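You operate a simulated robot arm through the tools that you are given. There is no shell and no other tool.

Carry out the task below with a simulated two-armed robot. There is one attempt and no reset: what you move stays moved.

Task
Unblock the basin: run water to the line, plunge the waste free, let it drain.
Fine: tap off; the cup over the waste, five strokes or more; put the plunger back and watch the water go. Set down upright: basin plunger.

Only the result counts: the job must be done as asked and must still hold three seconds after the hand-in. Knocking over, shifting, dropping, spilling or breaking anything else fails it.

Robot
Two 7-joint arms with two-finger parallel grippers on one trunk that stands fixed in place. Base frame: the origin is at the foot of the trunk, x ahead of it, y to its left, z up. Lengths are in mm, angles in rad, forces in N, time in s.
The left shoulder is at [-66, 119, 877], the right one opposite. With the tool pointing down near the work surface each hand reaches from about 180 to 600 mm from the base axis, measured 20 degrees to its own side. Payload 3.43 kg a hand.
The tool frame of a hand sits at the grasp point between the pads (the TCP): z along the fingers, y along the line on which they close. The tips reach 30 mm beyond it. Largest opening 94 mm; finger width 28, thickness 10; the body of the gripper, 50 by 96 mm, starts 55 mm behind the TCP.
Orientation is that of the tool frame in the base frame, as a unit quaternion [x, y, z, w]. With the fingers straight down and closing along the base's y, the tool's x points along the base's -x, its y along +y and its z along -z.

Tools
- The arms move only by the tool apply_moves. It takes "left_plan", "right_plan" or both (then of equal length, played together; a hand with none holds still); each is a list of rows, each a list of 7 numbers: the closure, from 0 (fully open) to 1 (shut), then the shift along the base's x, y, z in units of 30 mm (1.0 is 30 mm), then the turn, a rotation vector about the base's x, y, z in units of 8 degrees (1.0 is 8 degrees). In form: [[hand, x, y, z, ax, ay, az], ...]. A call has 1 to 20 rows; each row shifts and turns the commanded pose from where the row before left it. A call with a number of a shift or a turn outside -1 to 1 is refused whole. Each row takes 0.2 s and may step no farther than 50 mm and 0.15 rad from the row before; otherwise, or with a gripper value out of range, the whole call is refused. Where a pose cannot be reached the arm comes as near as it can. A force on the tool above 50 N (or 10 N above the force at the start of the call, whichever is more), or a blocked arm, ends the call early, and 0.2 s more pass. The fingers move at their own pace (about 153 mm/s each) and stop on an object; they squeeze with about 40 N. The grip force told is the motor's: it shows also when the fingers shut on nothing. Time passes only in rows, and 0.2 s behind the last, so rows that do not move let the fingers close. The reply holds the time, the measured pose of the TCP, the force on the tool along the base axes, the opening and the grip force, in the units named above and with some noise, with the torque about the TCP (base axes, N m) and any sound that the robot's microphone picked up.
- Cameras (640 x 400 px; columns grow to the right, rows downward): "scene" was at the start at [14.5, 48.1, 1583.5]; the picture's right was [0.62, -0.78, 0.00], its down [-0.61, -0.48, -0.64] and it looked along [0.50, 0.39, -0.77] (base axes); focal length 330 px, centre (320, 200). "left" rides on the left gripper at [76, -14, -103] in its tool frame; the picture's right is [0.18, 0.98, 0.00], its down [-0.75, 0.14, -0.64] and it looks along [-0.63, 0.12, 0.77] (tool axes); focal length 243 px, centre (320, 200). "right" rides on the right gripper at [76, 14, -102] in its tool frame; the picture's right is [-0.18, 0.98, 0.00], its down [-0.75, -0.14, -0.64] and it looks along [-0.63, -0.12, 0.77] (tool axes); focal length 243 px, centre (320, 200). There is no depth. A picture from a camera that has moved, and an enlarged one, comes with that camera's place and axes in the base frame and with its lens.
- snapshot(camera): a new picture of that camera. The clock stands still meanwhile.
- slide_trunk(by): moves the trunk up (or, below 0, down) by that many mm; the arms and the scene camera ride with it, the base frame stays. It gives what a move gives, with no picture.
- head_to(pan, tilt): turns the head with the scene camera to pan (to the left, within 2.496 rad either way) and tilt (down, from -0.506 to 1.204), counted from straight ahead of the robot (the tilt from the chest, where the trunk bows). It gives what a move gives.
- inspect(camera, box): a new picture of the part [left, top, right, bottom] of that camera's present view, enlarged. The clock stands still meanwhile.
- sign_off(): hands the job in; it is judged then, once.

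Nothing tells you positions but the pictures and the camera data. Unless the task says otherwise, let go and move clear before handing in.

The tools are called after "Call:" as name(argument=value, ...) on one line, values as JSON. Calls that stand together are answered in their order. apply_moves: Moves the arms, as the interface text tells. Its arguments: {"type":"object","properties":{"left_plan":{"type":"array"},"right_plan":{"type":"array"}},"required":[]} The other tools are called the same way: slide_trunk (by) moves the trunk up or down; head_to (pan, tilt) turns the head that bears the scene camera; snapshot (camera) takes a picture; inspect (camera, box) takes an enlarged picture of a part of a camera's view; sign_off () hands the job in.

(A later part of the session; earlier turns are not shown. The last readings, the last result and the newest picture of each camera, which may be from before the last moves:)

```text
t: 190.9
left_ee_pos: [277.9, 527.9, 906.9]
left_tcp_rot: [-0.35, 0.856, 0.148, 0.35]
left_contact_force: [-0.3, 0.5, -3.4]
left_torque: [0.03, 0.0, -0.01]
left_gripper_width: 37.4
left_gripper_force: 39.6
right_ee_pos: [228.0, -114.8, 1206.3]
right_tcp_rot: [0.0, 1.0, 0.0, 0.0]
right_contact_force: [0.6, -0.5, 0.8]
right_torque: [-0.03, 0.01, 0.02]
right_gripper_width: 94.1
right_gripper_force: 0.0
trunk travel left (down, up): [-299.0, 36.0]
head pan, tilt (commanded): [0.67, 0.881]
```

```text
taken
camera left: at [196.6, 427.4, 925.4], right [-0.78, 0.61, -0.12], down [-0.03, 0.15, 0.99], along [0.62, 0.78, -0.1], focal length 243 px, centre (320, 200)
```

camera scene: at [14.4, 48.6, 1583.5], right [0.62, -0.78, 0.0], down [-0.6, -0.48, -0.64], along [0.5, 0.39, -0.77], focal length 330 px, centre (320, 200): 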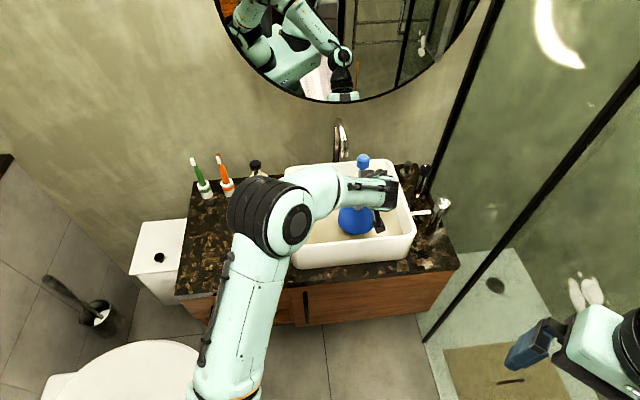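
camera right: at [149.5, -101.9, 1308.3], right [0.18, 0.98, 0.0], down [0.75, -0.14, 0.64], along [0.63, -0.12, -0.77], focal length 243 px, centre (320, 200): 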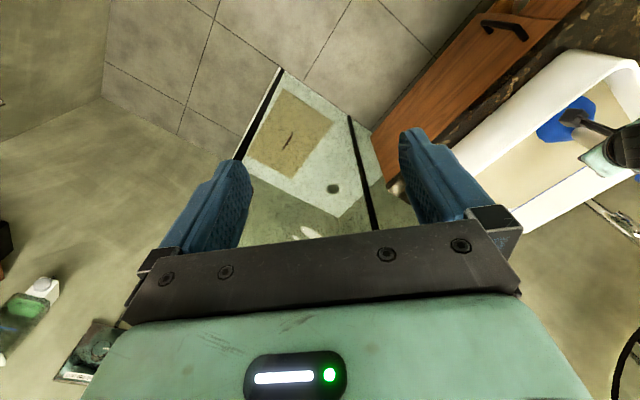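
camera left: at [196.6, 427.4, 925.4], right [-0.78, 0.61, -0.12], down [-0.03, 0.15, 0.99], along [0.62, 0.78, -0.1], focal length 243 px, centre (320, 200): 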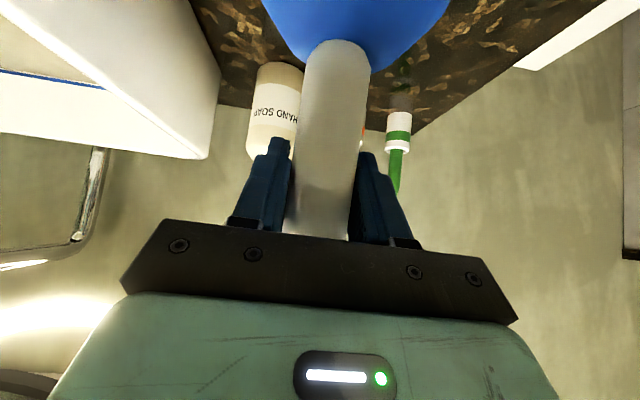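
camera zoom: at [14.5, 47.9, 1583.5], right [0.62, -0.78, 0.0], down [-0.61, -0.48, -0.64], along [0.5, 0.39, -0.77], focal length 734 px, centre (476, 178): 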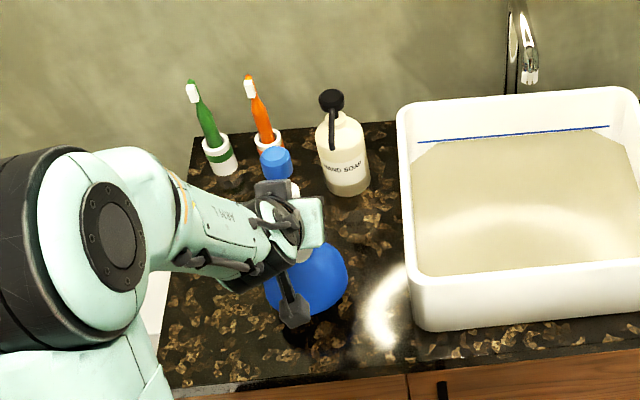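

Call:
apply_moves(left_plan=[[0.9, 0, 0, -0.4, 0, 0, 0], [0.9, 0, 0, -0.4, 0, 0, 0], [0.9, 0, 0, 0, 0, 0, 0]])

Call:
apply_moves(left_plan=[[0.9, 0, 0, -0.15, 0, 0, 0], [0.9, 0, 0, 0, 0, 0, 0]])

Call:
apply_moves(left_plan=[[0.9, 0, 0, -0.12, 0, 0, 0], [0.9, 0, 0, 0, 0, 0, 0]])

```text
t: 191.7
left_ee_pos: [277.7, 527.0, 882.6]
left_tcp_rot: [-0.351, 0.856, 0.149, 0.35]
left_contact_force: [0.4, 0.8, -2.2]
left_torque: [0.01, -0.03, -0.02]
left_gripper_width: 37.5
left_gripper_force: 40.1
right_ee_pos: [229.0, -113.8, 1206.7]
right_tcp_rot: [0.001, 1.0, 0.0, 0.001]
right_contact_force: [0.6, -0.5, 0.1]
right_torque: [0.04, -0.02, 0.02]
right_gripper_width: 94.2
right_gripper_force: 0.1
trunk travel left (down, up): [-299.0, 36.0]
head pan, tilt (commanded): [0.67, 0.881]
```

```text
t: 192.3
left_ee_pos: [277.5, 528.2, 877.3]
left_tcp_rot: [-0.35, 0.856, 0.148, 0.35]
left_contact_force: [-0.1, 0.4, -2.2]
left_torque: [0.01, 0.0, 0.01]
left_gripper_width: 37.5
left_gripper_force: 40.2
right_ee_pos: [227.6, -115.0, 1206.2]
right_tcp_rot: [0.0, 1.0, 0.001, 0.001]
right_contact_force: [0.4, 1.3, 0.0]
right_torque: [0.0, 0.0, -0.02]
right_gripper_width: 94.1
right_gripper_force: 0.2
trunk travel left (down, up): [-299.0, 36.0]
head pan, tilt (commanded): [0.67, 0.881]
```

```text
t: 192.9
left_ee_pos: [276.3, 526.8, 874.2]
left_tcp_rot: [-0.349, 0.856, 0.148, 0.35]
left_contact_force: [0.8, 0.3, -2.8]
left_torque: [0.01, -0.02, -0.01]
left_gripper_width: 37.6
left_gripper_force: 39.8
right_ee_pos: [227.7, -115.2, 1206.0]
right_tcp_rot: [0.0, 1.0, -0.001, 0.0]
right_contact_force: [-0.4, -0.8, 0.6]
right_torque: [0.03, -0.05, 0.0]
right_gripper_width: 94.1
right_gripper_force: 0.2
trunk travel left (down, up): [-299.0, 36.0]
head pan, tilt (commanded): [0.67, 0.881]
```

Call:
apply_moves(left_plan=[[0.9, 0, 0, -0.1, 0, 0, 0], [0.9, 0, 0, 0, 0, 0, 0]])

Call:
apply_moves(left_plan=[[0.9, 0, 0, -0.1, 0, 0, 0], [0.9, 0, 0, 0, 0, 0, 0]])

Call:
apply_moves(left_plan=[[0.9, 0, 0, -0.08, 0, 0, 0], [0.9, 0, 0, 0, 0, 0, 0]])

```text
t: 193.5
left_ee_pos: [276.3, 527.9, 871.2]
left_tcp_rot: [-0.35, 0.857, 0.147, 0.349]
left_contact_force: [1.0, -0.2, -2.9]
left_torque: [0.01, -0.03, -0.01]
left_gripper_width: 37.5
left_gripper_force: 39.8
right_ee_pos: [227.2, -114.4, 1207.4]
right_tcp_rot: [0.001, 1.0, 0.0, 0.0]
right_contact_force: [0.0, -0.3, 0.1]
right_torque: [0.03, -0.02, -0.03]
right_gripper_width: 94.2
right_gripper_force: 0.1
trunk travel left (down, up): [-299.0, 36.0]
head pan, tilt (commanded): [0.67, 0.881]
```

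```text
t: 194.1
left_ee_pos: [277.2, 528.1, 868.5]
left_tcp_rot: [-0.35, 0.855, 0.148, 0.351]
left_contact_force: [-4.2, -3.7, 8.3]
left_torque: [-0.4, 0.15, -0.07]
left_gripper_width: 37.4
left_gripper_force: 39.8
right_ee_pos: [225.9, -115.3, 1207.8]
right_tcp_rot: [0.001, 1.0, 0.001, 0.0]
right_contact_force: [0.4, 0.0, -0.3]
right_torque: [0.02, 0.01, 0.01]
right_gripper_width: 94.2
right_gripper_force: 0.1
trunk travel left (down, up): [-299.0, 36.0]
head pan, tilt (commanded): [0.67, 0.881]
```

```text
t: 194.7
left_ee_pos: [275.3, 528.0, 868.2]
left_tcp_rot: [-0.35, 0.855, 0.151, 0.353]
left_contact_force: [-7.3, -5.4, 24.8]
left_torque: [-0.45, -0.06, -0.17]
left_gripper_width: 37.4
left_gripper_force: 39.8
right_ee_pos: [226.0, -117.4, 1208.3]
right_tcp_rot: [0.0, 1.0, 0.001, 0.001]
right_contact_force: [0.0, 0.1, 0.5]
right_torque: [-0.01, 0.0, 0.0]
right_gripper_width: 93.9
right_gripper_force: 0.1
trunk travel left (down, up): [-299.0, 36.0]
head pan, tilt (commanded): [0.67, 0.881]
```

Call:
apply_moves(left_plan=[[0.9, 0, 0, 0.1, 0, 0, 0], [0.9, 0, 0, 0, 0, 0, 0], [0.5, 0, 0, 0, 0, 0, 0], [0.4, 0, 0, 0, 0, 0, 0], [0.3, 0, 0, 0, 0, 0, 0], [0.2, 0, 0, 0, 0, 0, 0], [0.1, 0, 0, 0, 0, 0, 0], [0.1, 0, 0, 0, 0, 0, 0]])

Call:
inspect(camera="left", box=[240, 0, 460, 240])

Call:
inspect(camera="scene", box=[170, 120, 330, 300])

```text
t: 196.5
left_ee_pos: [276.5, 530.1, 869.2]
left_tcp_rot: [-0.351, 0.856, 0.148, 0.349]
left_contact_force: [-0.4, -0.9, -0.2]
left_torque: [0.04, -0.02, 0.01]
left_gripper_width: 84.5
left_gripper_force: 0.1
right_ee_pos: [228.5, -114.5, 1205.8]
right_tcp_rot: [0.0, 1.0, 0.0, 0.0]
right_contact_force: [-0.3, -0.2, 0.1]
right_torque: [0.05, 0.03, -0.01]
right_gripper_width: 93.7
right_gripper_force: 0.0
trunk travel left (down, up): [-299.0, 36.0]
head pan, tilt (commanded): [0.67, 0.881]
```

```text
1.67 times, centred on (350, 120) of left
camera zoom: at [195.7, 429.0, 887.1], right [-0.78, 0.61, -0.12], down [-0.03, 0.15, 0.99], along [0.62, 0.78, -0.1], focal length 404 px, centre (270, 333)
```

zoom: 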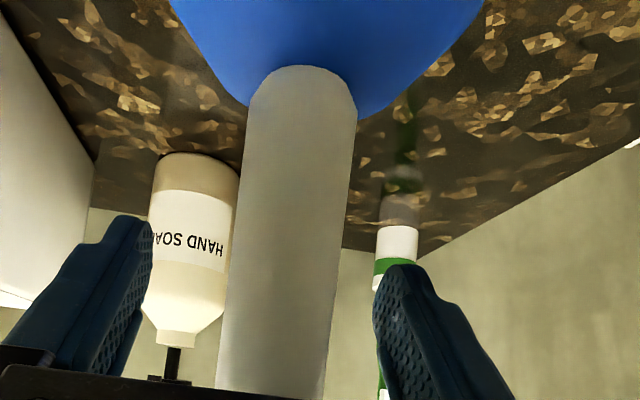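

```text
2.22 times, centred on (250, 210) of scene
camera zoom: at [14.4, 48.1, 1583.5], right [0.62, -0.78, 0.0], down [-0.61, -0.48, -0.64], along [0.5, 0.39, -0.77], focal length 734 px, centre (476, 178)
```

zoom: 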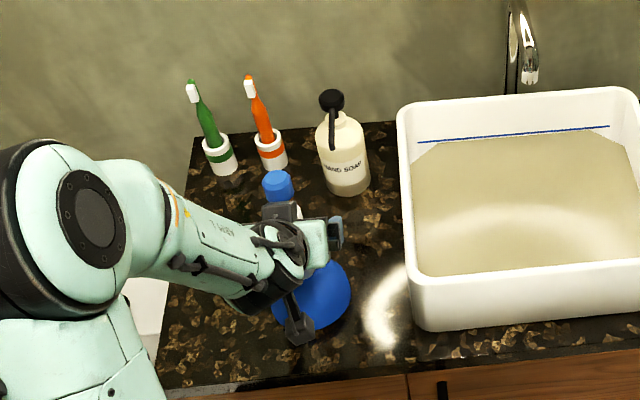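

The handle looks slightly tipped because the gripper body is touching the knob, as the hand is too far forward. I'll back off about 12 mm so the plunger stands free.

Call:
apply_moves(left_plan=[[0.1, -0.14, -0.14, 0, 0, 0, 0], [0.1, -0.14, -0.14, 0, 0, 0, 0], [0.1, 0, 0, 0, 0, 0, 0], [0.1, 0, 0, 0, 0, 0, 0]])

Call:
inspect(camera="left", box=[240, 0, 460, 240])

Call:
inspect(camera="scene", box=[170, 120, 330, 300])

```text
t: 197.5
left_ee_pos: [266.9, 520.9, 868.5]
left_tcp_rot: [-0.35, 0.856, 0.148, 0.351]
left_contact_force: [-1.2, 0.0, -0.3]
left_torque: [0.03, -0.02, 0.02]
left_gripper_width: 84.8
left_gripper_force: 0.1
right_ee_pos: [228.2, -113.8, 1206.5]
right_tcp_rot: [0.0, 1.0, 0.001, 0.0]
right_contact_force: [0.0, 0.0, 0.0]
right_torque: [0.01, 0.01, 0.01]
right_gripper_width: 94.0
right_gripper_force: 0.1
trunk travel left (down, up): [-299.0, 36.0]
head pan, tilt (commanded): [0.67, 0.881]
```

```text
1.67 times, centred on (350, 120) of left
camera zoom: at [187.1, 421.1, 887.1], right [-0.78, 0.61, -0.12], down [-0.03, 0.15, 0.99], along [0.62, 0.78, -0.1], focal length 404 px, centre (270, 333)
```

zoom: 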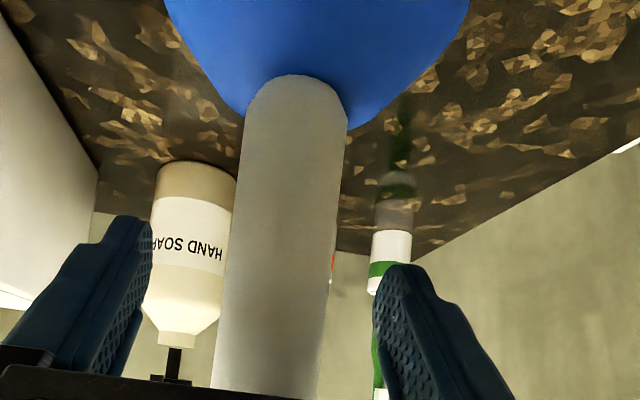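

```text
2.22 times, centred on (250, 210) of scene
camera zoom: at [14.4, 48.0, 1583.5], right [0.62, -0.78, 0.0], down [-0.6, -0.48, -0.64], along [0.5, 0.39, -0.77], focal length 734 px, centre (476, 178)
```

zoom: 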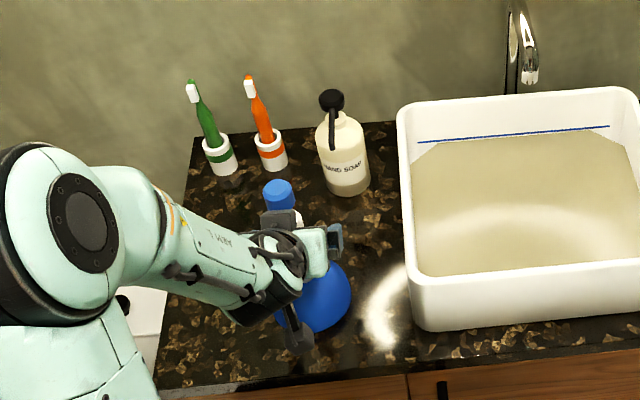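

Now it stands truly vertical. Closing the grip here.

Call:
apply_moves(left_plan=[[0.4, 0, 0, 0, 0, 0, 0], [0.6, 0, 0, 0, 0, 0, 0], [0.9, 0, 0, 0, 0, 0, 0], [0.9, 0, 0, 0, 0, 0, 0], [0.9, 0, 0, 0, 0, 0, 0]])

Call:
inspect(camera="left", box=[240, 0, 460, 240])

```text
t: 198.7
left_ee_pos: [268.0, 521.4, 868.8]
left_tcp_rot: [-0.35, 0.856, 0.148, 0.35]
left_contact_force: [-0.6, -0.7, 2.2]
left_torque: [0.08, -0.12, 0.0]
left_gripper_width: 37.1
left_gripper_force: 40.1
right_ee_pos: [227.6, -115.0, 1206.0]
right_tcp_rot: [0.0, 1.0, 0.0, 0.0]
right_contact_force: [0.4, -0.6, -1.0]
right_torque: [0.02, -0.01, -0.03]
right_gripper_width: 94.2
right_gripper_force: 0.1
trunk travel left (down, up): [-299.0, 36.0]
head pan, tilt (commanded): [0.67, 0.881]
```

```text
1.67 times, centred on (350, 120) of left
camera zoom: at [187.1, 421.2, 887.2], right [-0.78, 0.61, -0.12], down [-0.03, 0.15, 0.99], along [0.62, 0.78, -0.1], focal length 404 px, centre (270, 333)
```

zoom: 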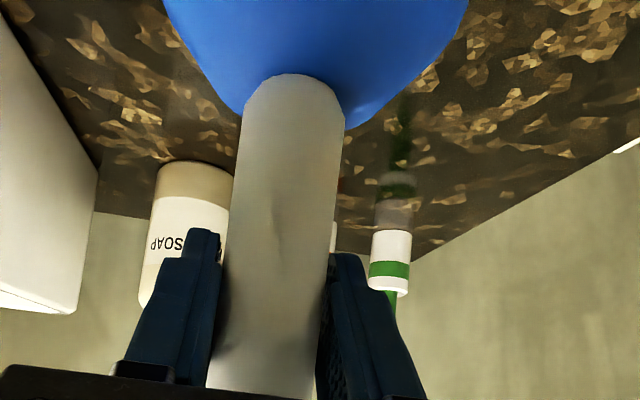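

Upright grip. I'll lift, carry it back over the waste (target TCP ≈ (455, 388)) and lower to just above the water to verify alignment.

Call:
apply_moves(left_plan=[[0.9, 0, 0, 0.4, 0, 0, 0], [0.9, 0, 0, 0.9, 0, 0, 0], [0.9, 0, 0, 1, 0, 0, 0], [0.9, 0, 0, 1, 0, 0, 0], [0.9, 0, 0, 1, 0, 0, 0], [0.9, 0, 0, 1, 0, 0, 0], [0.9, 0, 0, 1, 0, 0, 0], [0.9, 0, 0, 0.8, 0, 0, 0], [0.9, 0.8, -0.57, 0, 0, 0, 0], [0.9, 0.8, -0.57, 0, 0, 0, 0], [0.9, 0.8, -0.57, 0, 0, 0, 0], [0.9, 0.8, -0.57, 0, 0, 0, 0], [0.9, 0.8, -0.57, 0, 0, 0, 0], [0.9, 0.8, -0.57, 0, 0, 0, 0], [0.9, 0.8, -0.57, 0, 0, 0, 0], [0.9, 0.63, -0.46, 0, 0, 0, 0], [0.9, 0, 0, -0.9, 0, 0, 0], [0.9, 0, 0, -0.9, 0, 0, 0], [0.9, 0, 0, -0.9, 0, 0, 0], [0.9, 0, 0, 0, 0, 0, 0]])

Call:
inspect(camera="scene", box=[300, 130, 380, 230])

Call:
inspect(camera="scene", box=[350, 170, 390, 195])

```text
t: 202.9
left_ee_pos: [457.8, 385.4, 1001.0]
left_tcp_rot: [-0.35, 0.856, 0.148, 0.35]
left_contact_force: [1.0, -1.2, -2.4]
left_torque: [0.04, 0.01, -0.03]
left_gripper_width: 37.3
left_gripper_force: 40.0
right_ee_pos: [227.0, -114.8, 1206.5]
right_tcp_rot: [0.0, 1.0, 0.0, 0.0]
right_contact_force: [0.7, 0.3, 1.0]
right_torque: [0.01, 0.05, 0.01]
right_gripper_width: 93.9
right_gripper_force: 0.1
trunk travel left (down, up): [-299.0, 36.0]
head pan, tilt (commanded): [0.67, 0.881]
```

```text
4.00 times, centred on (340, 180) of scene
camera zoom: at [14.7, 47.9, 1583.5], right [0.62, -0.78, 0.0], down [-0.61, -0.48, -0.64], along [0.5, 0.39, -0.77], focal length 1321 px, centre (240, 280)
```

zoom: 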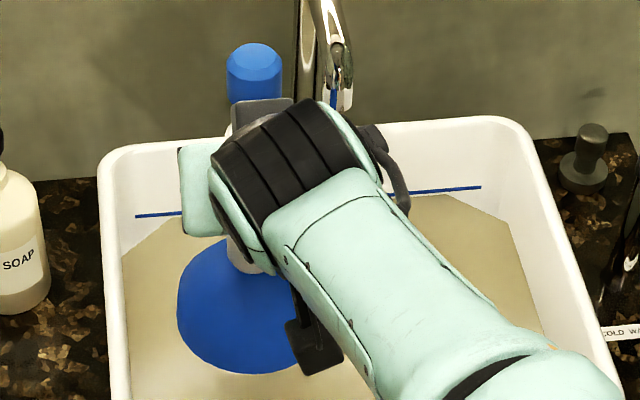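

```text
16.00 times, centred on (370, 182) of scene
camera zoom: at [14.7, 47.9, 1583.5], right [0.62, -0.78, 0.0], down [-0.61, -0.48, -0.64], along [0.5, 0.39, -0.77], focal length 5285 px, centre (-480, 480)
```

zoom: 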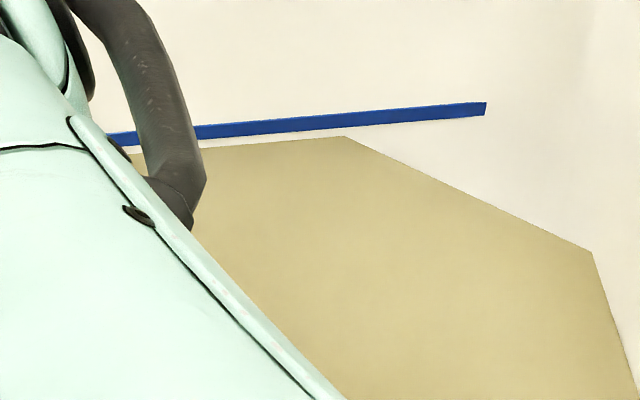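

The forearm has swung round to a different configuration, so I'll check the whole scene, and see if the level is now falling by itself.

Call:
snapshot(camera="scene")

Call:
apply_moves(left_plan=[[0.9, 0, 0, 0, 0, 0, 0], [0.9, 0, 0, 0, 0, 0, 0], [0.9, 0, 0, 0, 0, 0, 0], [0.9, 0, 0, 0, 0, 0, 0], [0.9, 0, 0, 0, 0, 0, 0], [0.9, 0, 0, 0, 0, 0, 0], [0.9, 0, 0, 0, 0, 0, 0], [0.9, 0, 0, 0, 0, 0, 0], [0.9, 0, 0, 0, 0, 0, 0], [0.9, 0, 0, 0, 0, 0, 0]])

Call:
inspect(camera="scene", box=[350, 170, 390, 195])

Call:
snapshot(camera="left")

```text
taken
camera scene: at [14.7, 47.9, 1583.5], right [0.62, -0.78, 0.0], down [-0.61, -0.48, -0.64], along [0.5, 0.39, -0.77], focal length 330 px, centre (320, 200)
```

scene: 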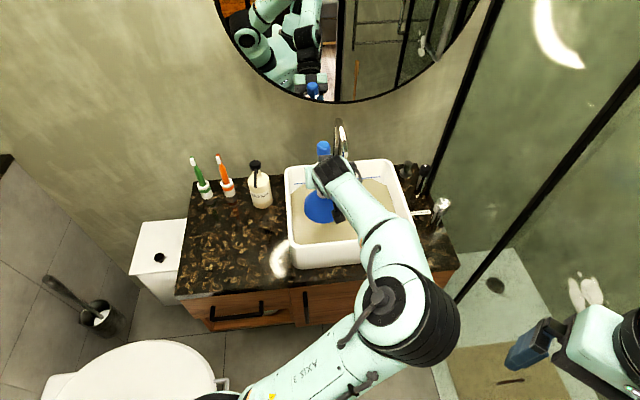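

```text
t: 205.1
left_ee_pos: [457.9, 387.5, 999.9]
left_tcp_rot: [-0.35, 0.856, 0.148, 0.35]
left_contact_force: [0.5, 0.2, -2.7]
left_torque: [-0.01, 0.01, -0.01]
left_gripper_width: 37.2
left_gripper_force: 39.5
right_ee_pos: [228.0, -113.9, 1206.4]
right_tcp_rot: [0.0, 1.0, 0.0, 0.001]
right_contact_force: [-0.3, 0.5, -0.2]
right_torque: [-0.01, 0.01, 0.01]
right_gripper_width: 94.1
right_gripper_force: 0.1
trunk travel left (down, up): [-299.0, 36.0]
head pan, tilt (commanded): [0.67, 0.881]
```

```text
16.00 times, centred on (370, 182) of scene
camera zoom: at [14.7, 48.3, 1583.5], right [0.62, -0.78, 0.0], down [-0.61, -0.48, -0.64], along [0.5, 0.39, -0.77], focal length 5285 px, centre (-480, 480)
```

zoom: 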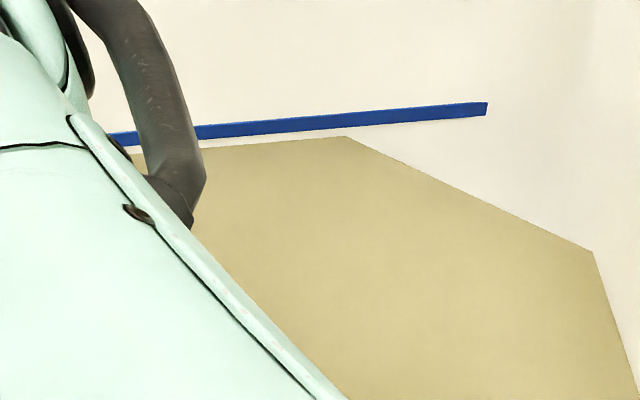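

```text
taken
camera left: at [376.8, 287.4, 1019.0], right [-0.78, 0.61, -0.12], down [-0.03, 0.15, 0.99], along [0.62, 0.78, -0.1], focal length 243 px, centre (320, 200)
```

left: 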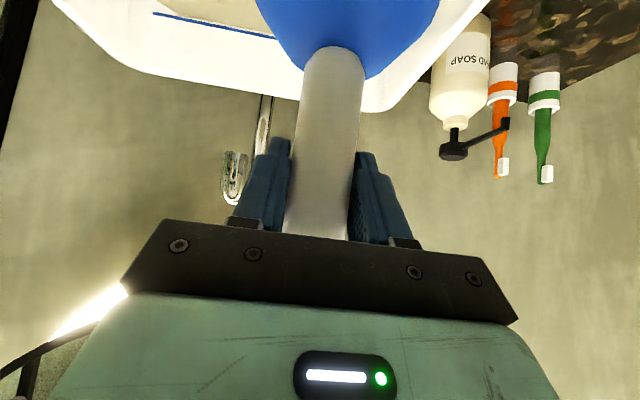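

The level only changes slightly, so it isn't free. I'll nudge (+6, +5) for alignment, lower and confirm the cup seats around the cap, then use firmer strokes (~40 N).

Call:
apply_moves(left_plan=[[0.9, 0.2, 0.16, -0.5, 0, 0, 0], [0.9, 0, 0, -0.9, 0, 0, 0], [0.9, 0, 0, -0.9, 0, 0, 0], [0.9, 0, 0, -0.7, 0, 0, 0], [0.9, 0, 0, 0, 0, 0, 0]])

Call:
apply_moves(left_plan=[[0.9, 0, 0, -0.2, 0, 0, 0], [0.9, 0, 0, 0, 0, 0, 0]])

Call:
apply_moves(left_plan=[[0.9, 0, 0, -0.2, 0, 0, 0], [0.9, 0, 0, 0, 0, 0, 0]])

```text
t: 206.3
left_ee_pos: [460.9, 387.0, 991.8]
left_tcp_rot: [-0.35, 0.856, 0.148, 0.35]
left_contact_force: [-0.7, 0.0, -2.7]
left_torque: [0.02, 0.01, -0.01]
left_gripper_width: 37.3
left_gripper_force: 39.9
left hand out of reach, approached as far as the arm can: row 1, 2, 3, 4
right_ee_pos: [227.1, -115.4, 1206.9]
right_tcp_rot: [0.0, 1.0, 0.001, 0.0]
right_contact_force: [1.0, 0.0, -0.2]
right_torque: [0.0, 0.01, 0.01]
right_gripper_width: 93.9
right_gripper_force: 0.0
trunk travel left (down, up): [-299.0, 36.0]
head pan, tilt (commanded): [0.67, 0.881]
```

```text
t: 206.9
left_ee_pos: [461.7, 387.0, 992.4]
left_tcp_rot: [-0.35, 0.856, 0.149, 0.35]
left_contact_force: [0.5, 0.7, -3.1]
left_torque: [-0.03, 0.01, 0.02]
left_gripper_width: 37.2
left_gripper_force: 40.5
left hand out of reach, approached as far as the arm can: row 1
right_ee_pos: [229.4, -114.4, 1206.0]
right_tcp_rot: [0.0, 1.0, 0.0, 0.001]
right_contact_force: [-0.5, 0.3, 0.3]
right_torque: [0.01, -0.01, -0.02]
right_gripper_width: 94.2
right_gripper_force: 0.0
trunk travel left (down, up): [-299.0, 36.0]
head pan, tilt (commanded): [0.67, 0.881]
```

```text
t: 207.5
left_ee_pos: [464.0, 384.9, 988.1]
left_tcp_rot: [-0.349, 0.856, 0.148, 0.35]
left_contact_force: [-0.1, -0.2, -2.9]
left_torque: [-0.01, -0.02, 0.03]
left_gripper_width: 37.1
left_gripper_force: 40.1
left hand out of reach, approached as far as the arm can: row 1
right_ee_pos: [227.0, -114.2, 1206.3]
right_tcp_rot: [0.0, 1.0, -0.001, 0.0]
right_contact_force: [1.0, -0.9, -0.3]
right_torque: [0.01, 0.01, -0.01]
right_gripper_width: 94.1
right_gripper_force: 0.0
trunk travel left (down, up): [-299.0, 36.0]
head pan, tilt (commanded): [0.67, 0.881]
```

The arm's elbow has flipped to an awkward side and limits its reach. I'll raise the plunger clear and retrace back towards the starting posture to bring the elbow round.

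Call:
apply_moves(left_plan=[[0.9, 0, 0, 0.9, 0, 0, 0], [0.9, 0, 0, 0.9, 0, 0, 0], [0.9, 0, 0, 0.9, 0, 0, 0], [0.9, 0, 0, 0.9, 0, 0, 0], [0.9, 0, 0, 0, 0, 0, 0]])

Call:
snapshot(camera="scene")

```text
t: 208.7
left_ee_pos: [462.2, 383.0, 1097.5]
left_tcp_rot: [-0.349, 0.857, 0.147, 0.35]
left_contact_force: [-0.4, 0.0, -2.0]
left_torque: [-0.02, 0.0, -0.01]
left_gripper_width: 37.1
left_gripper_force: 39.6
right_ee_pos: [228.1, -114.6, 1206.5]
right_tcp_rot: [0.0, 1.0, 0.001, 0.0]
right_contact_force: [-1.0, 0.4, 0.3]
right_torque: [0.01, 0.01, -0.01]
right_gripper_width: 94.0
right_gripper_force: 0.1
trunk travel left (down, up): [-299.0, 36.0]
head pan, tilt (commanded): [0.67, 0.881]
```

```text
taken
camera scene: at [14.7, 48.3, 1583.5], right [0.62, -0.78, 0.0], down [-0.61, -0.48, -0.64], along [0.5, 0.39, -0.77], focal length 330 px, centre (320, 200)
```

scene: 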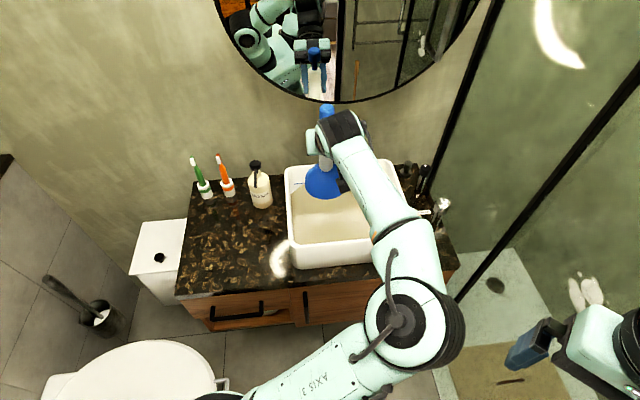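

Call:
apply_moves(left_plan=[[0.9, -0.8, 0.4, 0.1, 0, 0, 0], [0.9, -0.8, 0.4, 0.1, 0, 0, 0], [0.9, -0.8, 0.4, 0.1, 0, 0, 0], [0.9, -0.8, 0.4, 0.1, 0, 0, 0], [0.9, -0.8, 0.4, 0, 0, 0, 0], [0.9, -0.8, 0.4, 0, 0, 0, 0], [0.9, -0.8, 0.4, 0, 0, 0, 0], [0.9, 0, 0, 0, 0, 0, 0]])

Call:
snapshot(camera="scene")

```text
t: 210.5
left_ee_pos: [297.0, 467.2, 1109.3]
left_tcp_rot: [-0.35, 0.857, 0.148, 0.349]
left_contact_force: [0.2, -0.7, -2.2]
left_torque: [-0.01, 0.0, 0.02]
left_gripper_width: 37.3
left_gripper_force: 39.9
right_ee_pos: [228.7, -116.0, 1206.3]
right_tcp_rot: [0.0, 1.0, 0.0, 0.0]
right_contact_force: [0.3, -0.5, 0.2]
right_torque: [0.04, 0.02, -0.01]
right_gripper_width: 94.0
right_gripper_force: 0.1
trunk travel left (down, up): [-299.0, 36.0]
head pan, tilt (commanded): [0.67, 0.881]
```

```text
taken
camera scene: at [15.1, 48.0, 1583.5], right [0.62, -0.78, 0.0], down [-0.61, -0.48, -0.64], along [0.5, 0.39, -0.77], focal length 330 px, centre (320, 200)
```

scene: 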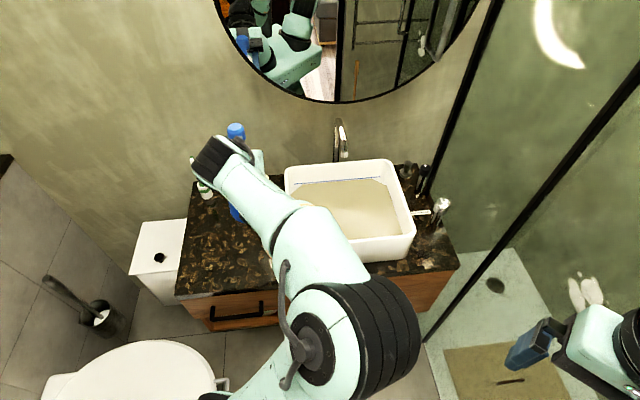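

Call:
apply_moves(left_plan=[[0.9, 0, -0.9, 0.1, 0, 0, -0.7], [0.9, 0, -0.9, 0.1, 0, 0, -0.7], [0.9, 0, -0.9, 0.1, 0, 0, -0.7], [0.9, 0, -0.9, 0.1, 0, 0, -0.7], [0.9, 0, -0.9, 0, 0, 0, -0.7], [0.9, 0, -0.9, 0, 0, 0, -0.7], [0.9, 0, -0.9, 0, 0, 0, -0.7], [0.9, 0, -0.9, 0, 0, 0, -0.7], [0.9, 0, 0, 0, 0, 0, 0]])

Call:
snapshot(camera="scene")

```text
t: 212.3
left_ee_pos: [284.6, 314.8, 1097.4]
left_tcp_rot: [-0.084, 0.933, 0.037, 0.348]
left_contact_force: [-0.8, 0.0, -2.8]
left_torque: [0.02, 0.01, 0.05]
left_gripper_width: 37.3
left_gripper_force: 40.1
right_ee_pos: [228.0, -114.1, 1205.5]
right_tcp_rot: [-0.001, 1.0, 0.001, 0.0]
right_contact_force: [0.9, -0.1, 0.6]
right_torque: [-0.01, -0.01, -0.01]
right_gripper_width: 93.9
right_gripper_force: 0.0
trunk travel left (down, up): [-299.0, 36.0]
head pan, tilt (commanded): [0.67, 0.881]
stopped in row 8 (left hand): the arm was blocked; the commanded pose is now the measured one
```

```text
taken
camera scene: at [14.6, 48.3, 1583.5], right [0.62, -0.78, 0.0], down [-0.61, -0.48, -0.64], along [0.5, 0.39, -0.77], focal length 330 px, centre (320, 200)
```

scene: 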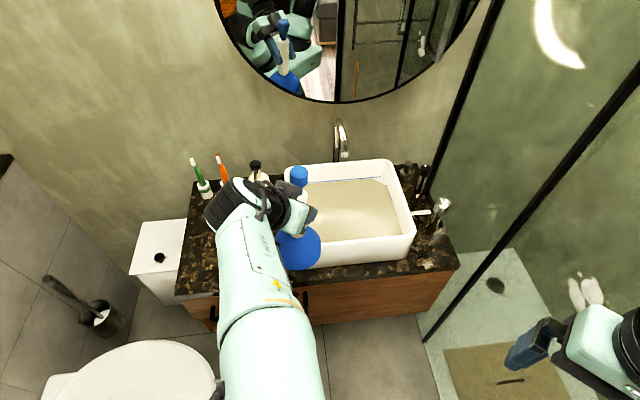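

The arm was blocked, probably folded against the body. I'll move the hand outward a little to unfold it.

Call:
apply_moves(left_plan=[[0.9, 0.9, 0, 0.3, 0, 0, 0], [0.9, 0.9, 0, 0.3, 0, 0, 0], [0.9, 0.9, 0, 0.3, 0, 0, 0], [0.9, 0, 0, 0, 0, 0, 0]])

Call:
snapshot(camera="scene")

```text
t: 213.3
left_ee_pos: [364.1, 313.8, 1125.2]
left_tcp_rot: [-0.084, 0.933, 0.038, 0.349]
left_contact_force: [0.0, -0.1, -3.0]
left_torque: [0.0, -0.02, 0.02]
left_gripper_width: 37.3
left_gripper_force: 39.7
right_ee_pos: [226.7, -114.4, 1207.0]
right_tcp_rot: [0.0, 1.0, 0.0, 0.0]
right_contact_force: [-1.1, 0.5, 0.4]
right_torque: [0.02, 0.02, -0.01]
right_gripper_width: 93.9
right_gripper_force: 0.1
trunk travel left (down, up): [-299.0, 36.0]
head pan, tilt (commanded): [0.67, 0.881]
```

```text
taken
camera scene: at [14.0, 48.2, 1583.5], right [0.62, -0.78, 0.0], down [-0.6, -0.48, -0.64], along [0.5, 0.39, -0.77], focal length 330 px, centre (320, 200)
```

scene: 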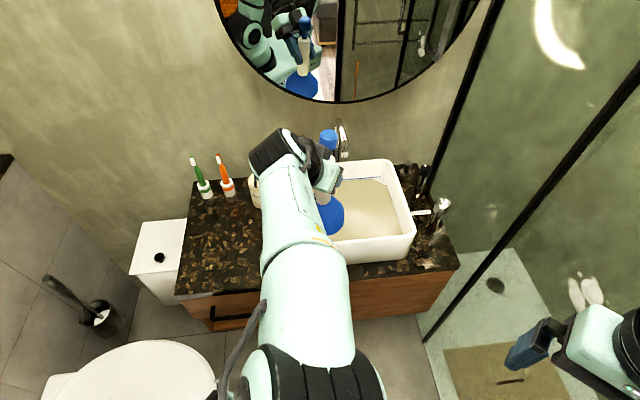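

Call:
apply_moves(left_plan=[[0.9, 0.2, -0.9, 0.1, 0, 0, -0.3], [0.9, 0.2, -0.9, 0.1, 0, 0, -0.3], [0.9, 0.2, -0.9, 0, 0, 0, -0.3], [0.9, 0, 0, 0, 0, 0, 0]])

Call:
snapshot(camera="scene")

```text
t: 214.3
left_ee_pos: [382.3, 232.8, 1132.2]
left_tcp_rot: [-0.025, 0.936, 0.017, 0.35]
left_contact_force: [0.0, 0.4, -2.3]
left_torque: [-0.03, -0.02, -0.04]
left_gripper_width: 37.5
left_gripper_force: 40.3
right_ee_pos: [227.0, -115.3, 1205.6]
right_tcp_rot: [0.0, 1.0, 0.0, 0.0]
right_contact_force: [0.1, -1.0, 1.0]
right_torque: [0.0, -0.02, -0.02]
right_gripper_width: 94.2
right_gripper_force: 0.1
trunk travel left (down, up): [-299.0, 36.0]
head pan, tilt (commanded): [0.67, 0.881]
```

```text
taken
camera scene: at [14.5, 48.7, 1583.5], right [0.62, -0.78, 0.0], down [-0.61, -0.48, -0.64], along [0.5, 0.39, -0.77], focal length 330 px, centre (320, 200)
```

scene: 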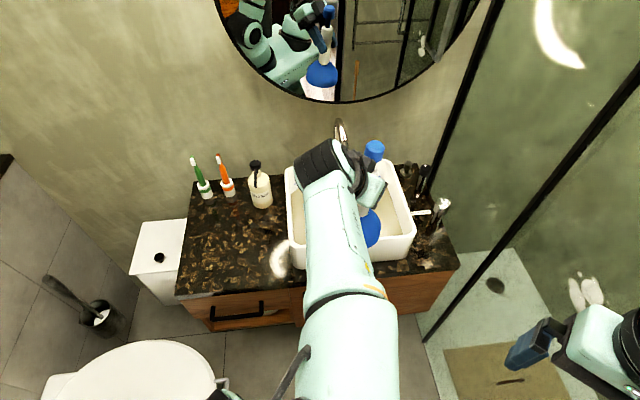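

I'll use a more natural heading (~20°) instead, which suits the arm, and carry the plunger back over the waste that way.

Call:
apply_moves(left_plan=[[0.9, 0.4, 0.87, -0.2, 0, 0, 0.35], [0.9, 0.4, 0.87, -0.2, 0, 0, 0.35], [0.9, 0.4, 0.87, -0.2, 0, 0, 0.35], [0.9, 0.4, 0.87, -0.2, 0, 0, 0.35], [0.9, 0.4, 0.87, -0.2, 0, 0, 0.35], [0.9, 0.4, 0.87, -0.2, 0, 0, 0.35], [0.9, 0, 0, 0, 0, 0, 0]])

Call:
snapshot(camera="scene")

Call:
snapshot(camera="left")

```text
t: 215.9
left_ee_pos: [455.7, 388.2, 1095.8]
left_tcp_rot: [-0.162, 0.922, 0.068, 0.344]
left_contact_force: [0.0, -1.5, -2.2]
left_torque: [0.01, -0.01, -0.01]
left_gripper_width: 37.2
left_gripper_force: 39.9
right_ee_pos: [227.7, -115.5, 1207.1]
right_tcp_rot: [0.0, 1.0, 0.0, 0.0]
right_contact_force: [0.0, 0.1, 0.6]
right_torque: [0.0, -0.01, -0.04]
right_gripper_width: 93.7
right_gripper_force: 0.1
trunk travel left (down, up): [-299.0, 36.0]
head pan, tilt (commanded): [0.67, 0.881]
```

```text
taken
camera scene: at [14.2, 47.8, 1583.5], right [0.62, -0.78, 0.0], down [-0.6, -0.48, -0.64], along [0.5, 0.39, -0.77], focal length 330 px, centre (320, 200)
```

scene: 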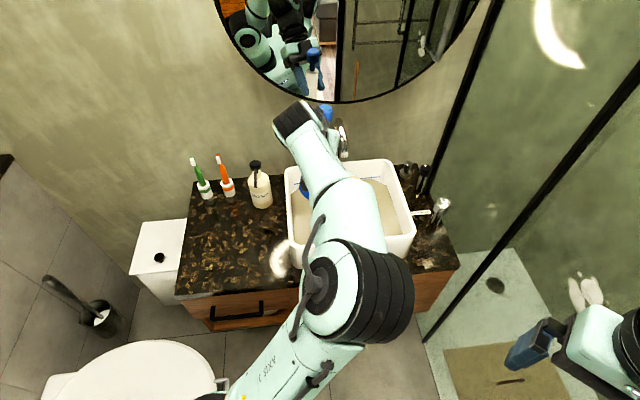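

```text
taken
camera left: at [341.0, 330.6, 1121.6], right [-0.47, 0.88, -0.11], down [0.09, 0.17, 0.98], along [0.88, 0.45, -0.16], focal length 243 px, centre (320, 200)
```

left: 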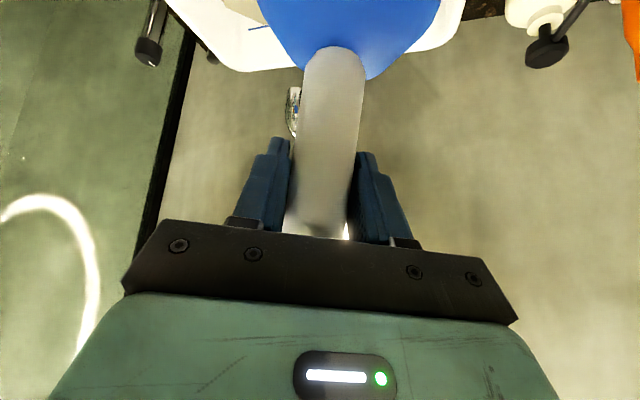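

Heading is ~20° and the pitch slipped to 41°; I'll restore it to 44.7° so the plunger is vertical, then lower to ~1000 to check alignment.

Call:
apply_moves(left_plan=[[0.9, 0, 0, 0, 0.075, -0.205, 0], [0.9, 0, 0, 0, 0.075, -0.205, 0], [0.9, 0, 0, -0.8, 0, 0, 0], [0.9, 0, 0, -0.8, 0, 0, 0], [0.9, 0, 0, -0.8, 0, 0, 0], [0.9, 0, 0, -0.8, 0, 0, 0], [0.9, 0, 0, 0, 0, 0, 0]])

Call:
inspect(camera="scene", box=[300, 130, 380, 230])

Call:
snapshot(camera="scene")

Call:
inspect(camera="right", box=[500, 20, 640, 200])

```text
t: 217.5
left_ee_pos: [455.0, 388.6, 1012.7]
left_tcp_rot: [-0.16, 0.911, 0.072, 0.372]
left_contact_force: [0.0, 1.0, -3.1]
left_torque: [-0.01, 0.04, 0.0]
left_gripper_width: 37.2
left_gripper_force: 40.3
left hand out of reach, approached as far as the arm can: row 6
right_ee_pos: [227.7, -115.7, 1206.5]
right_tcp_rot: [0.0, 1.0, -0.001, 0.0]
right_contact_force: [1.5, 0.1, 0.7]
right_torque: [0.0, 0.01, 0.0]
right_gripper_width: 94.3
right_gripper_force: 0.1
trunk travel left (down, up): [-299.0, 36.0]
head pan, tilt (commanded): [0.67, 0.881]
```

```text
4.00 times, centred on (340, 180) of scene
camera zoom: at [14.7, 48.2, 1583.5], right [0.62, -0.78, 0.0], down [-0.61, -0.48, -0.64], along [0.5, 0.39, -0.77], focal length 1321 px, centre (240, 280)
```

zoom: 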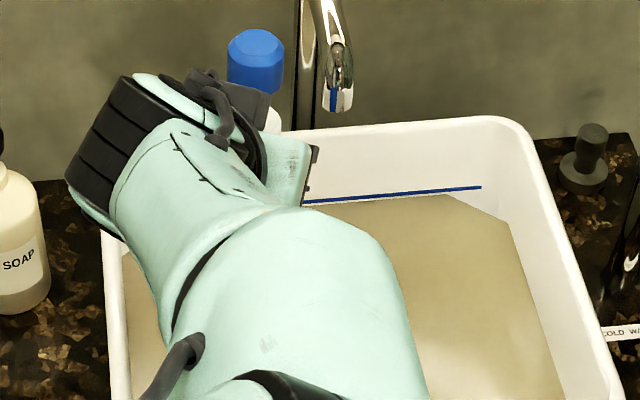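

```text
taken
camera scene: at [14.7, 48.2, 1583.5], right [0.62, -0.78, 0.0], down [-0.61, -0.48, -0.64], along [0.5, 0.39, -0.77], focal length 330 px, centre (320, 200)
```

scene: 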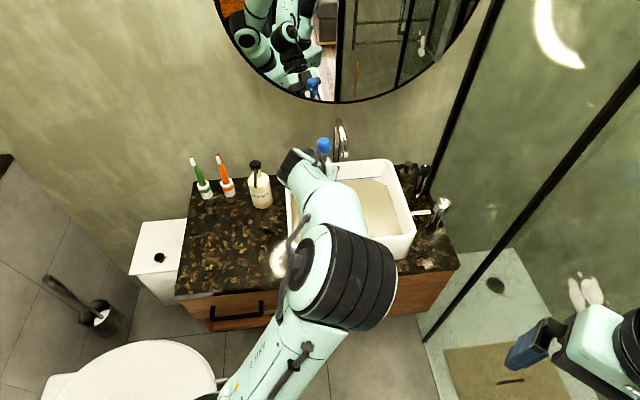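

```text
2.22 times, centred on (570, 110) of right
camera zoom: at [151.7, -101.0, 1308.0], right [0.18, 0.98, 0.0], down [0.75, -0.14, 0.64], along [0.63, -0.12, -0.77], focal length 539 px, centre (-236, 400)
```

zoom: 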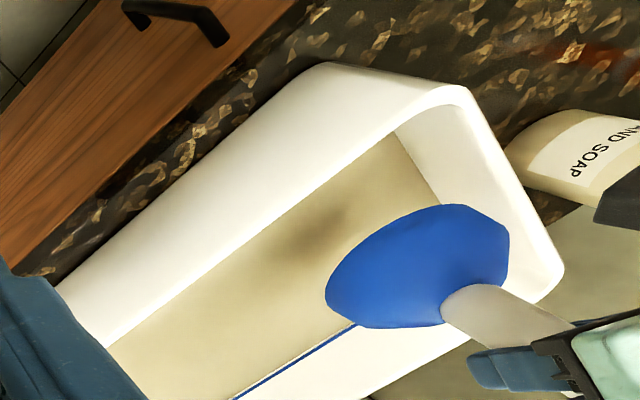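

In this elbow posture the arm can't reach down. I'll raise, swing the hand right past centre (as at the start of the job) to bring the elbow back to the left side, then return.

Call:
apply_moves(left_plan=[[0.9, 0, 0, 0.9, 0, 0, 0], [0.9, 0, 0, 0.9, 0, 0, 0], [0.9, 0, 0, 0.9, 0, 0, 0], [0.9, 0, 0, 0.8, 0, 0, 0], [0.9, -0.4, -0.87, 0.1, 0, 0, -0.35], [0.9, -0.4, -0.87, 0.1, 0, 0, -0.35], [0.9, -0.4, -0.87, 0.1, 0, 0, -0.35], [0.9, -0.4, -0.87, 0, 0, 0, -0.35], [0.9, -0.2, -0.9, 0, 0, 0, -0.35], [0.9, 0, -0.9, 0, 0, 0, -0.35], [0.9, 0, -0.9, 0, 0, 0, -0.4], [0.9, 0, -0.9, 0, 0, 0, -0.5], [0.9, 0, -0.9, 0, 0, 0, -0.5], [0.9, 0, 0, 0, 0, 0, 0]])

Call:
snapshot(camera="scene")

```text
t: 220.5
left_ee_pos: [401.2, 149.5, 1124.7]
left_tcp_rot: [0.065, 0.923, -0.02, 0.378]
left_contact_force: [0.0, -0.1, -2.4]
left_torque: [0.02, 0.01, 0.04]
left_gripper_width: 37.1
left_gripper_force: 39.9
right_ee_pos: [227.9, -114.7, 1207.0]
right_tcp_rot: [0.0, 1.0, 0.0, 0.0]
right_contact_force: [-0.2, 1.0, -0.1]
right_torque: [-0.03, -0.01, 0.0]
right_gripper_width: 93.7
right_gripper_force: 0.2
trunk travel left (down, up): [-299.0, 36.0]
head pan, tilt (commanded): [0.67, 0.881]
```

```text
taken
camera scene: at [14.7, 48.4, 1583.5], right [0.62, -0.78, 0.0], down [-0.61, -0.48, -0.64], along [0.5, 0.39, -0.77], focal length 330 px, centre (320, 200)
```

scene: 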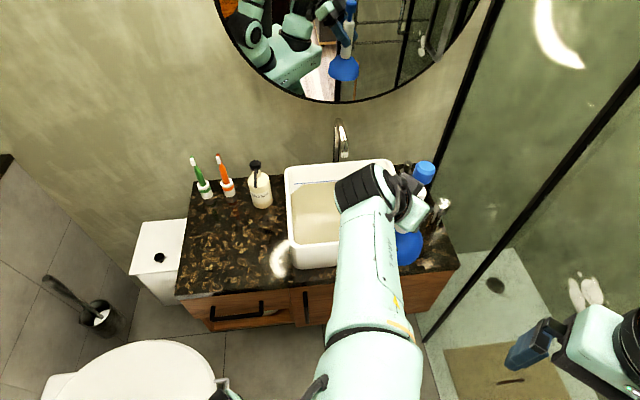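

Call:
apply_moves(left_plan=[[0.9, 0, 0, 0.1, 0, 0, -0.8], [0.9, 0, 0, 0.1, 0, 0, -0.8], [0.9, 0, 0, 0.1, 0, 0, -0.8], [0.9, 0, 0, 0.1, 0, 0, -0.8], [0.9, 0, 0, 0.1, 0, 0, -0.8], [0.9, 0, 0, 0, 0, 0, -0.8], [0.9, 0, 0, 0, 0, 0, 0]])

Call:
snapshot(camera="scene")

```text
t: 222.1
left_ee_pos: [402.3, 149.7, 1140.9]
left_tcp_rot: [0.366, 0.85, -0.144, 0.351]
left_contact_force: [-0.4, 0.4, -2.2]
left_torque: [0.02, -0.02, -0.01]
left_gripper_width: 37.1
left_gripper_force: 40.1
right_ee_pos: [227.8, -115.6, 1206.9]
right_tcp_rot: [0.001, 1.0, 0.001, 0.0]
right_contact_force: [0.6, 0.4, 0.0]
right_torque: [0.02, -0.01, -0.02]
right_gripper_width: 94.1
right_gripper_force: 0.0
trunk travel left (down, up): [-299.0, 36.0]
head pan, tilt (commanded): [0.67, 0.881]
```

```text
taken
camera scene: at [14.4, 47.8, 1583.5], right [0.62, -0.78, 0.0], down [-0.61, -0.48, -0.64], along [0.5, 0.39, -0.77], focal length 330 px, centre (320, 200)
```

scene: 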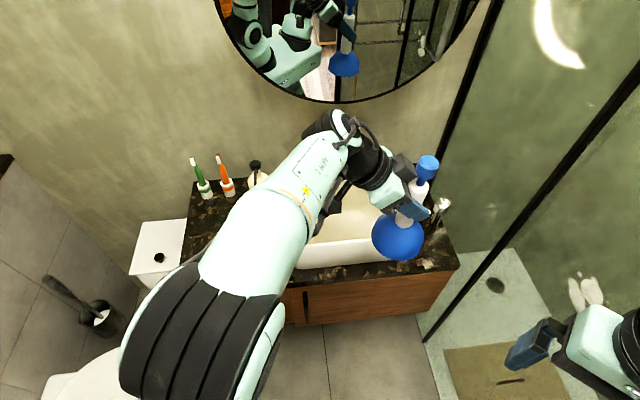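

The elbow is back on the left. I'll yaw back to heading ≈ 0° and check the elbow stays left.

Call:
apply_moves(left_plan=[[0.9, 0, 0.3, 0, 0, 0, 0.8], [0.9, 0, 0.3, 0, 0, 0, 0.8], [0.9, 0, 0.3, 0, 0, 0, 0.8], [0.9, 0, 0.3, 0, 0, 0, 0.8], [0.9, 0, 0.3, 0, 0, 0, 0.8], [0.9, 0, 0.3, 0, 0, 0, 0.8], [0.9, 0, 0.3, 0, 0, 0, 0.8], [0.9, 0, 0, 0, 0, 0, 0]])

Call:
snapshot(camera="scene")

```text
t: 223.9
left_ee_pos: [401.3, 213.4, 1141.5]
left_tcp_rot: [0.012, 0.926, 0.002, 0.378]
left_contact_force: [0.3, -0.6, -2.2]
left_torque: [-0.01, -0.03, -0.02]
left_gripper_width: 37.2
left_gripper_force: 40.5
right_ee_pos: [228.5, -114.2, 1206.5]
right_tcp_rot: [0.0, 1.0, 0.0, 0.0]
right_contact_force: [0.6, 0.2, -0.2]
right_torque: [0.0, 0.01, 0.0]
right_gripper_width: 94.0
right_gripper_force: 0.1
trunk travel left (down, up): [-299.0, 36.0]
head pan, tilt (commanded): [0.67, 0.881]
```

```text
taken
camera scene: at [14.5, 48.4, 1583.5], right [0.62, -0.78, 0.0], down [-0.61, -0.48, -0.64], along [0.5, 0.39, -0.77], focal length 330 px, centre (320, 200)
```

scene: 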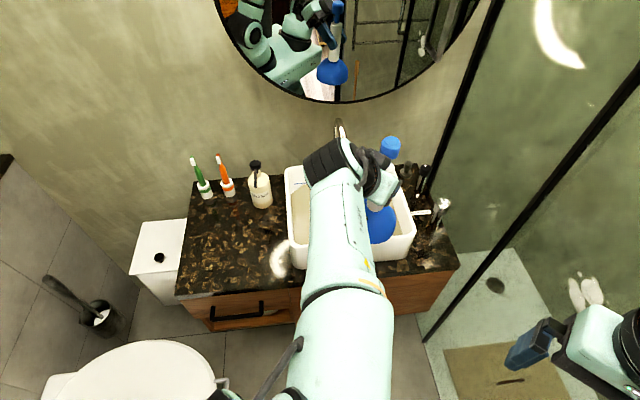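

Call:
apply_moves(left_plan=[[0.9, 0.9, -0.4, -0.2, 0, 0, 0], [0.9, 0.9, -0.4, -0.2, 0, 0, 0], [0.9, 0.9, -0.4, -0.2, 0, 0, 0], [0.9, 0.9, -0.4, -0.2, 0, 0, 0], [0.9, 0.9, -0.4, -0.2, 0, 0, 0], [0.9, 0.9, -0.4, -0.2, 0, 0, 0], [0.9, 0.9, -0.2, -0.2, 0, 0, 0], [0.9, 0, 0, 0, 0, 0, 0]])

Call:
snapshot(camera="scene")

```text
t: 225.7
left_ee_pos: [591.2, 134.7, 1098.2]
left_tcp_rot: [0.013, 0.926, 0.002, 0.378]
left_contact_force: [-0.2, 0.0, -2.3]
left_torque: [0.0, -0.03, 0.0]
left_gripper_width: 37.1
left_gripper_force: 40.0
right_ee_pos: [228.3, -114.0, 1207.5]
right_tcp_rot: [0.001, 1.0, 0.0, 0.0]
right_contact_force: [0.6, -1.3, -0.2]
right_torque: [-0.02, -0.01, -0.03]
right_gripper_width: 93.8
right_gripper_force: 0.2
trunk travel left (down, up): [-299.0, 36.0]
head pan, tilt (commanded): [0.67, 0.881]
```

```text
taken
camera scene: at [14.1, 48.0, 1583.5], right [0.62, -0.78, 0.0], down [-0.6, -0.48, -0.64], along [0.5, 0.39, -0.77], focal length 330 px, centre (320, 200)
```

scene: 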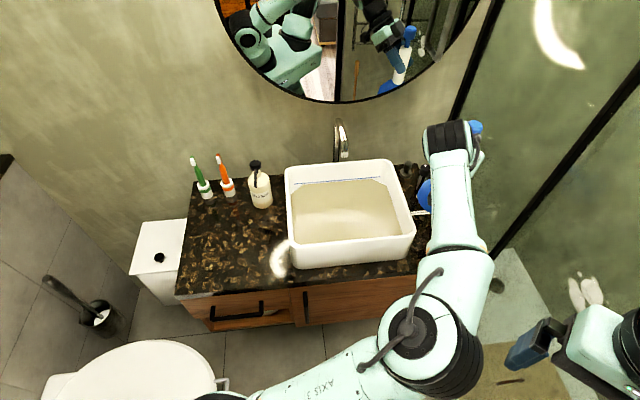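

The elbow-right posture only fails because the shoulder is high; lowering the trunk will fix the reach. First I'll move the idle right hand well out of the way and bring the left hand back in front of the counter.

Call:
apply_moves(left_plan=[[0.9, -0.8, 0.2, 0.1, 0, 0, 0], [0.9, -0.8, 0.2, 0.1, 0, 0, 0], [0.9, -0.8, 0.2, 0.1, 0, 0, 0], [0.9, -0.8, 0.2, 0.1, 0, 0, 0], [0.9, -0.8, 0.2, 0.1, 0, 0, 0], [0.9, -0.8, 0.2, 0.1, 0, 0, 0], [0.9, -0.8, 0.2, 0.1, 0, 0, 0], [0.9, -0.8, 0.1, 0.1, 0, 0, 0]], right_plan=[[0, 0, -0.9, 0, 0, 0, 0], [0, 0, -0.9, 0, 0, 0, 0], [0, 0, -0.9, 0, 0, 0, 0], [0, 0, -0.9, 0, 0, 0, 0], [0, 0, -0.9, 0, 0, 0, 0], [0, 0, -0.9, 0, 0, 0, 0], [0, 0, -0.9, 0, 0, 0, 0], [0, 0, 0, 0, 0, 0, 0]])

Call:
snapshot(camera="scene")

Call:
snapshot(camera="left")

```text
t: 227.5
left_ee_pos: [399.1, 180.7, 1122.3]
left_tcp_rot: [0.013, 0.925, 0.002, 0.379]
left_contact_force: [-0.3, 0.2, -1.9]
left_torque: [-0.01, 0.0, 0.01]
left_gripper_width: 37.2
left_gripper_force: 40.5
right_ee_pos: [227.4, -305.3, 1207.0]
right_tcp_rot: [0.0, 1.0, 0.0, 0.001]
right_contact_force: [0.6, 0.3, 1.0]
right_torque: [0.0, -0.02, 0.0]
right_gripper_width: 94.0
right_gripper_force: 0.1
trunk travel left (down, up): [-299.0, 36.0]
head pan, tilt (commanded): [0.67, 0.881]
```

```text
taken
camera scene: at [13.9, 48.4, 1583.5], right [0.62, -0.78, 0.0], down [-0.6, -0.48, -0.64], along [0.5, 0.39, -0.77], focal length 330 px, centre (320, 200)
```

scene: 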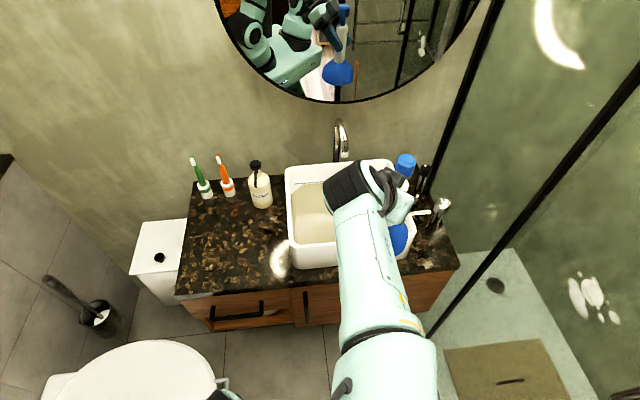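

```text
taken
camera left: at [271.2, 168.7, 1141.1], right [-0.11, 0.99, -0.12], down [0.09, 0.13, 0.99], along [0.99, 0.1, -0.1], focal length 243 px, centre (320, 200)
```

left: 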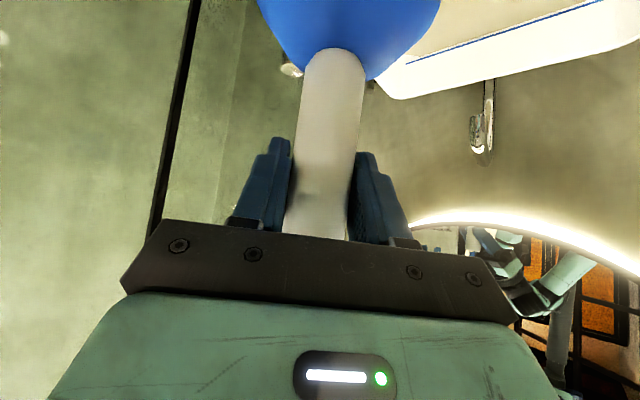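

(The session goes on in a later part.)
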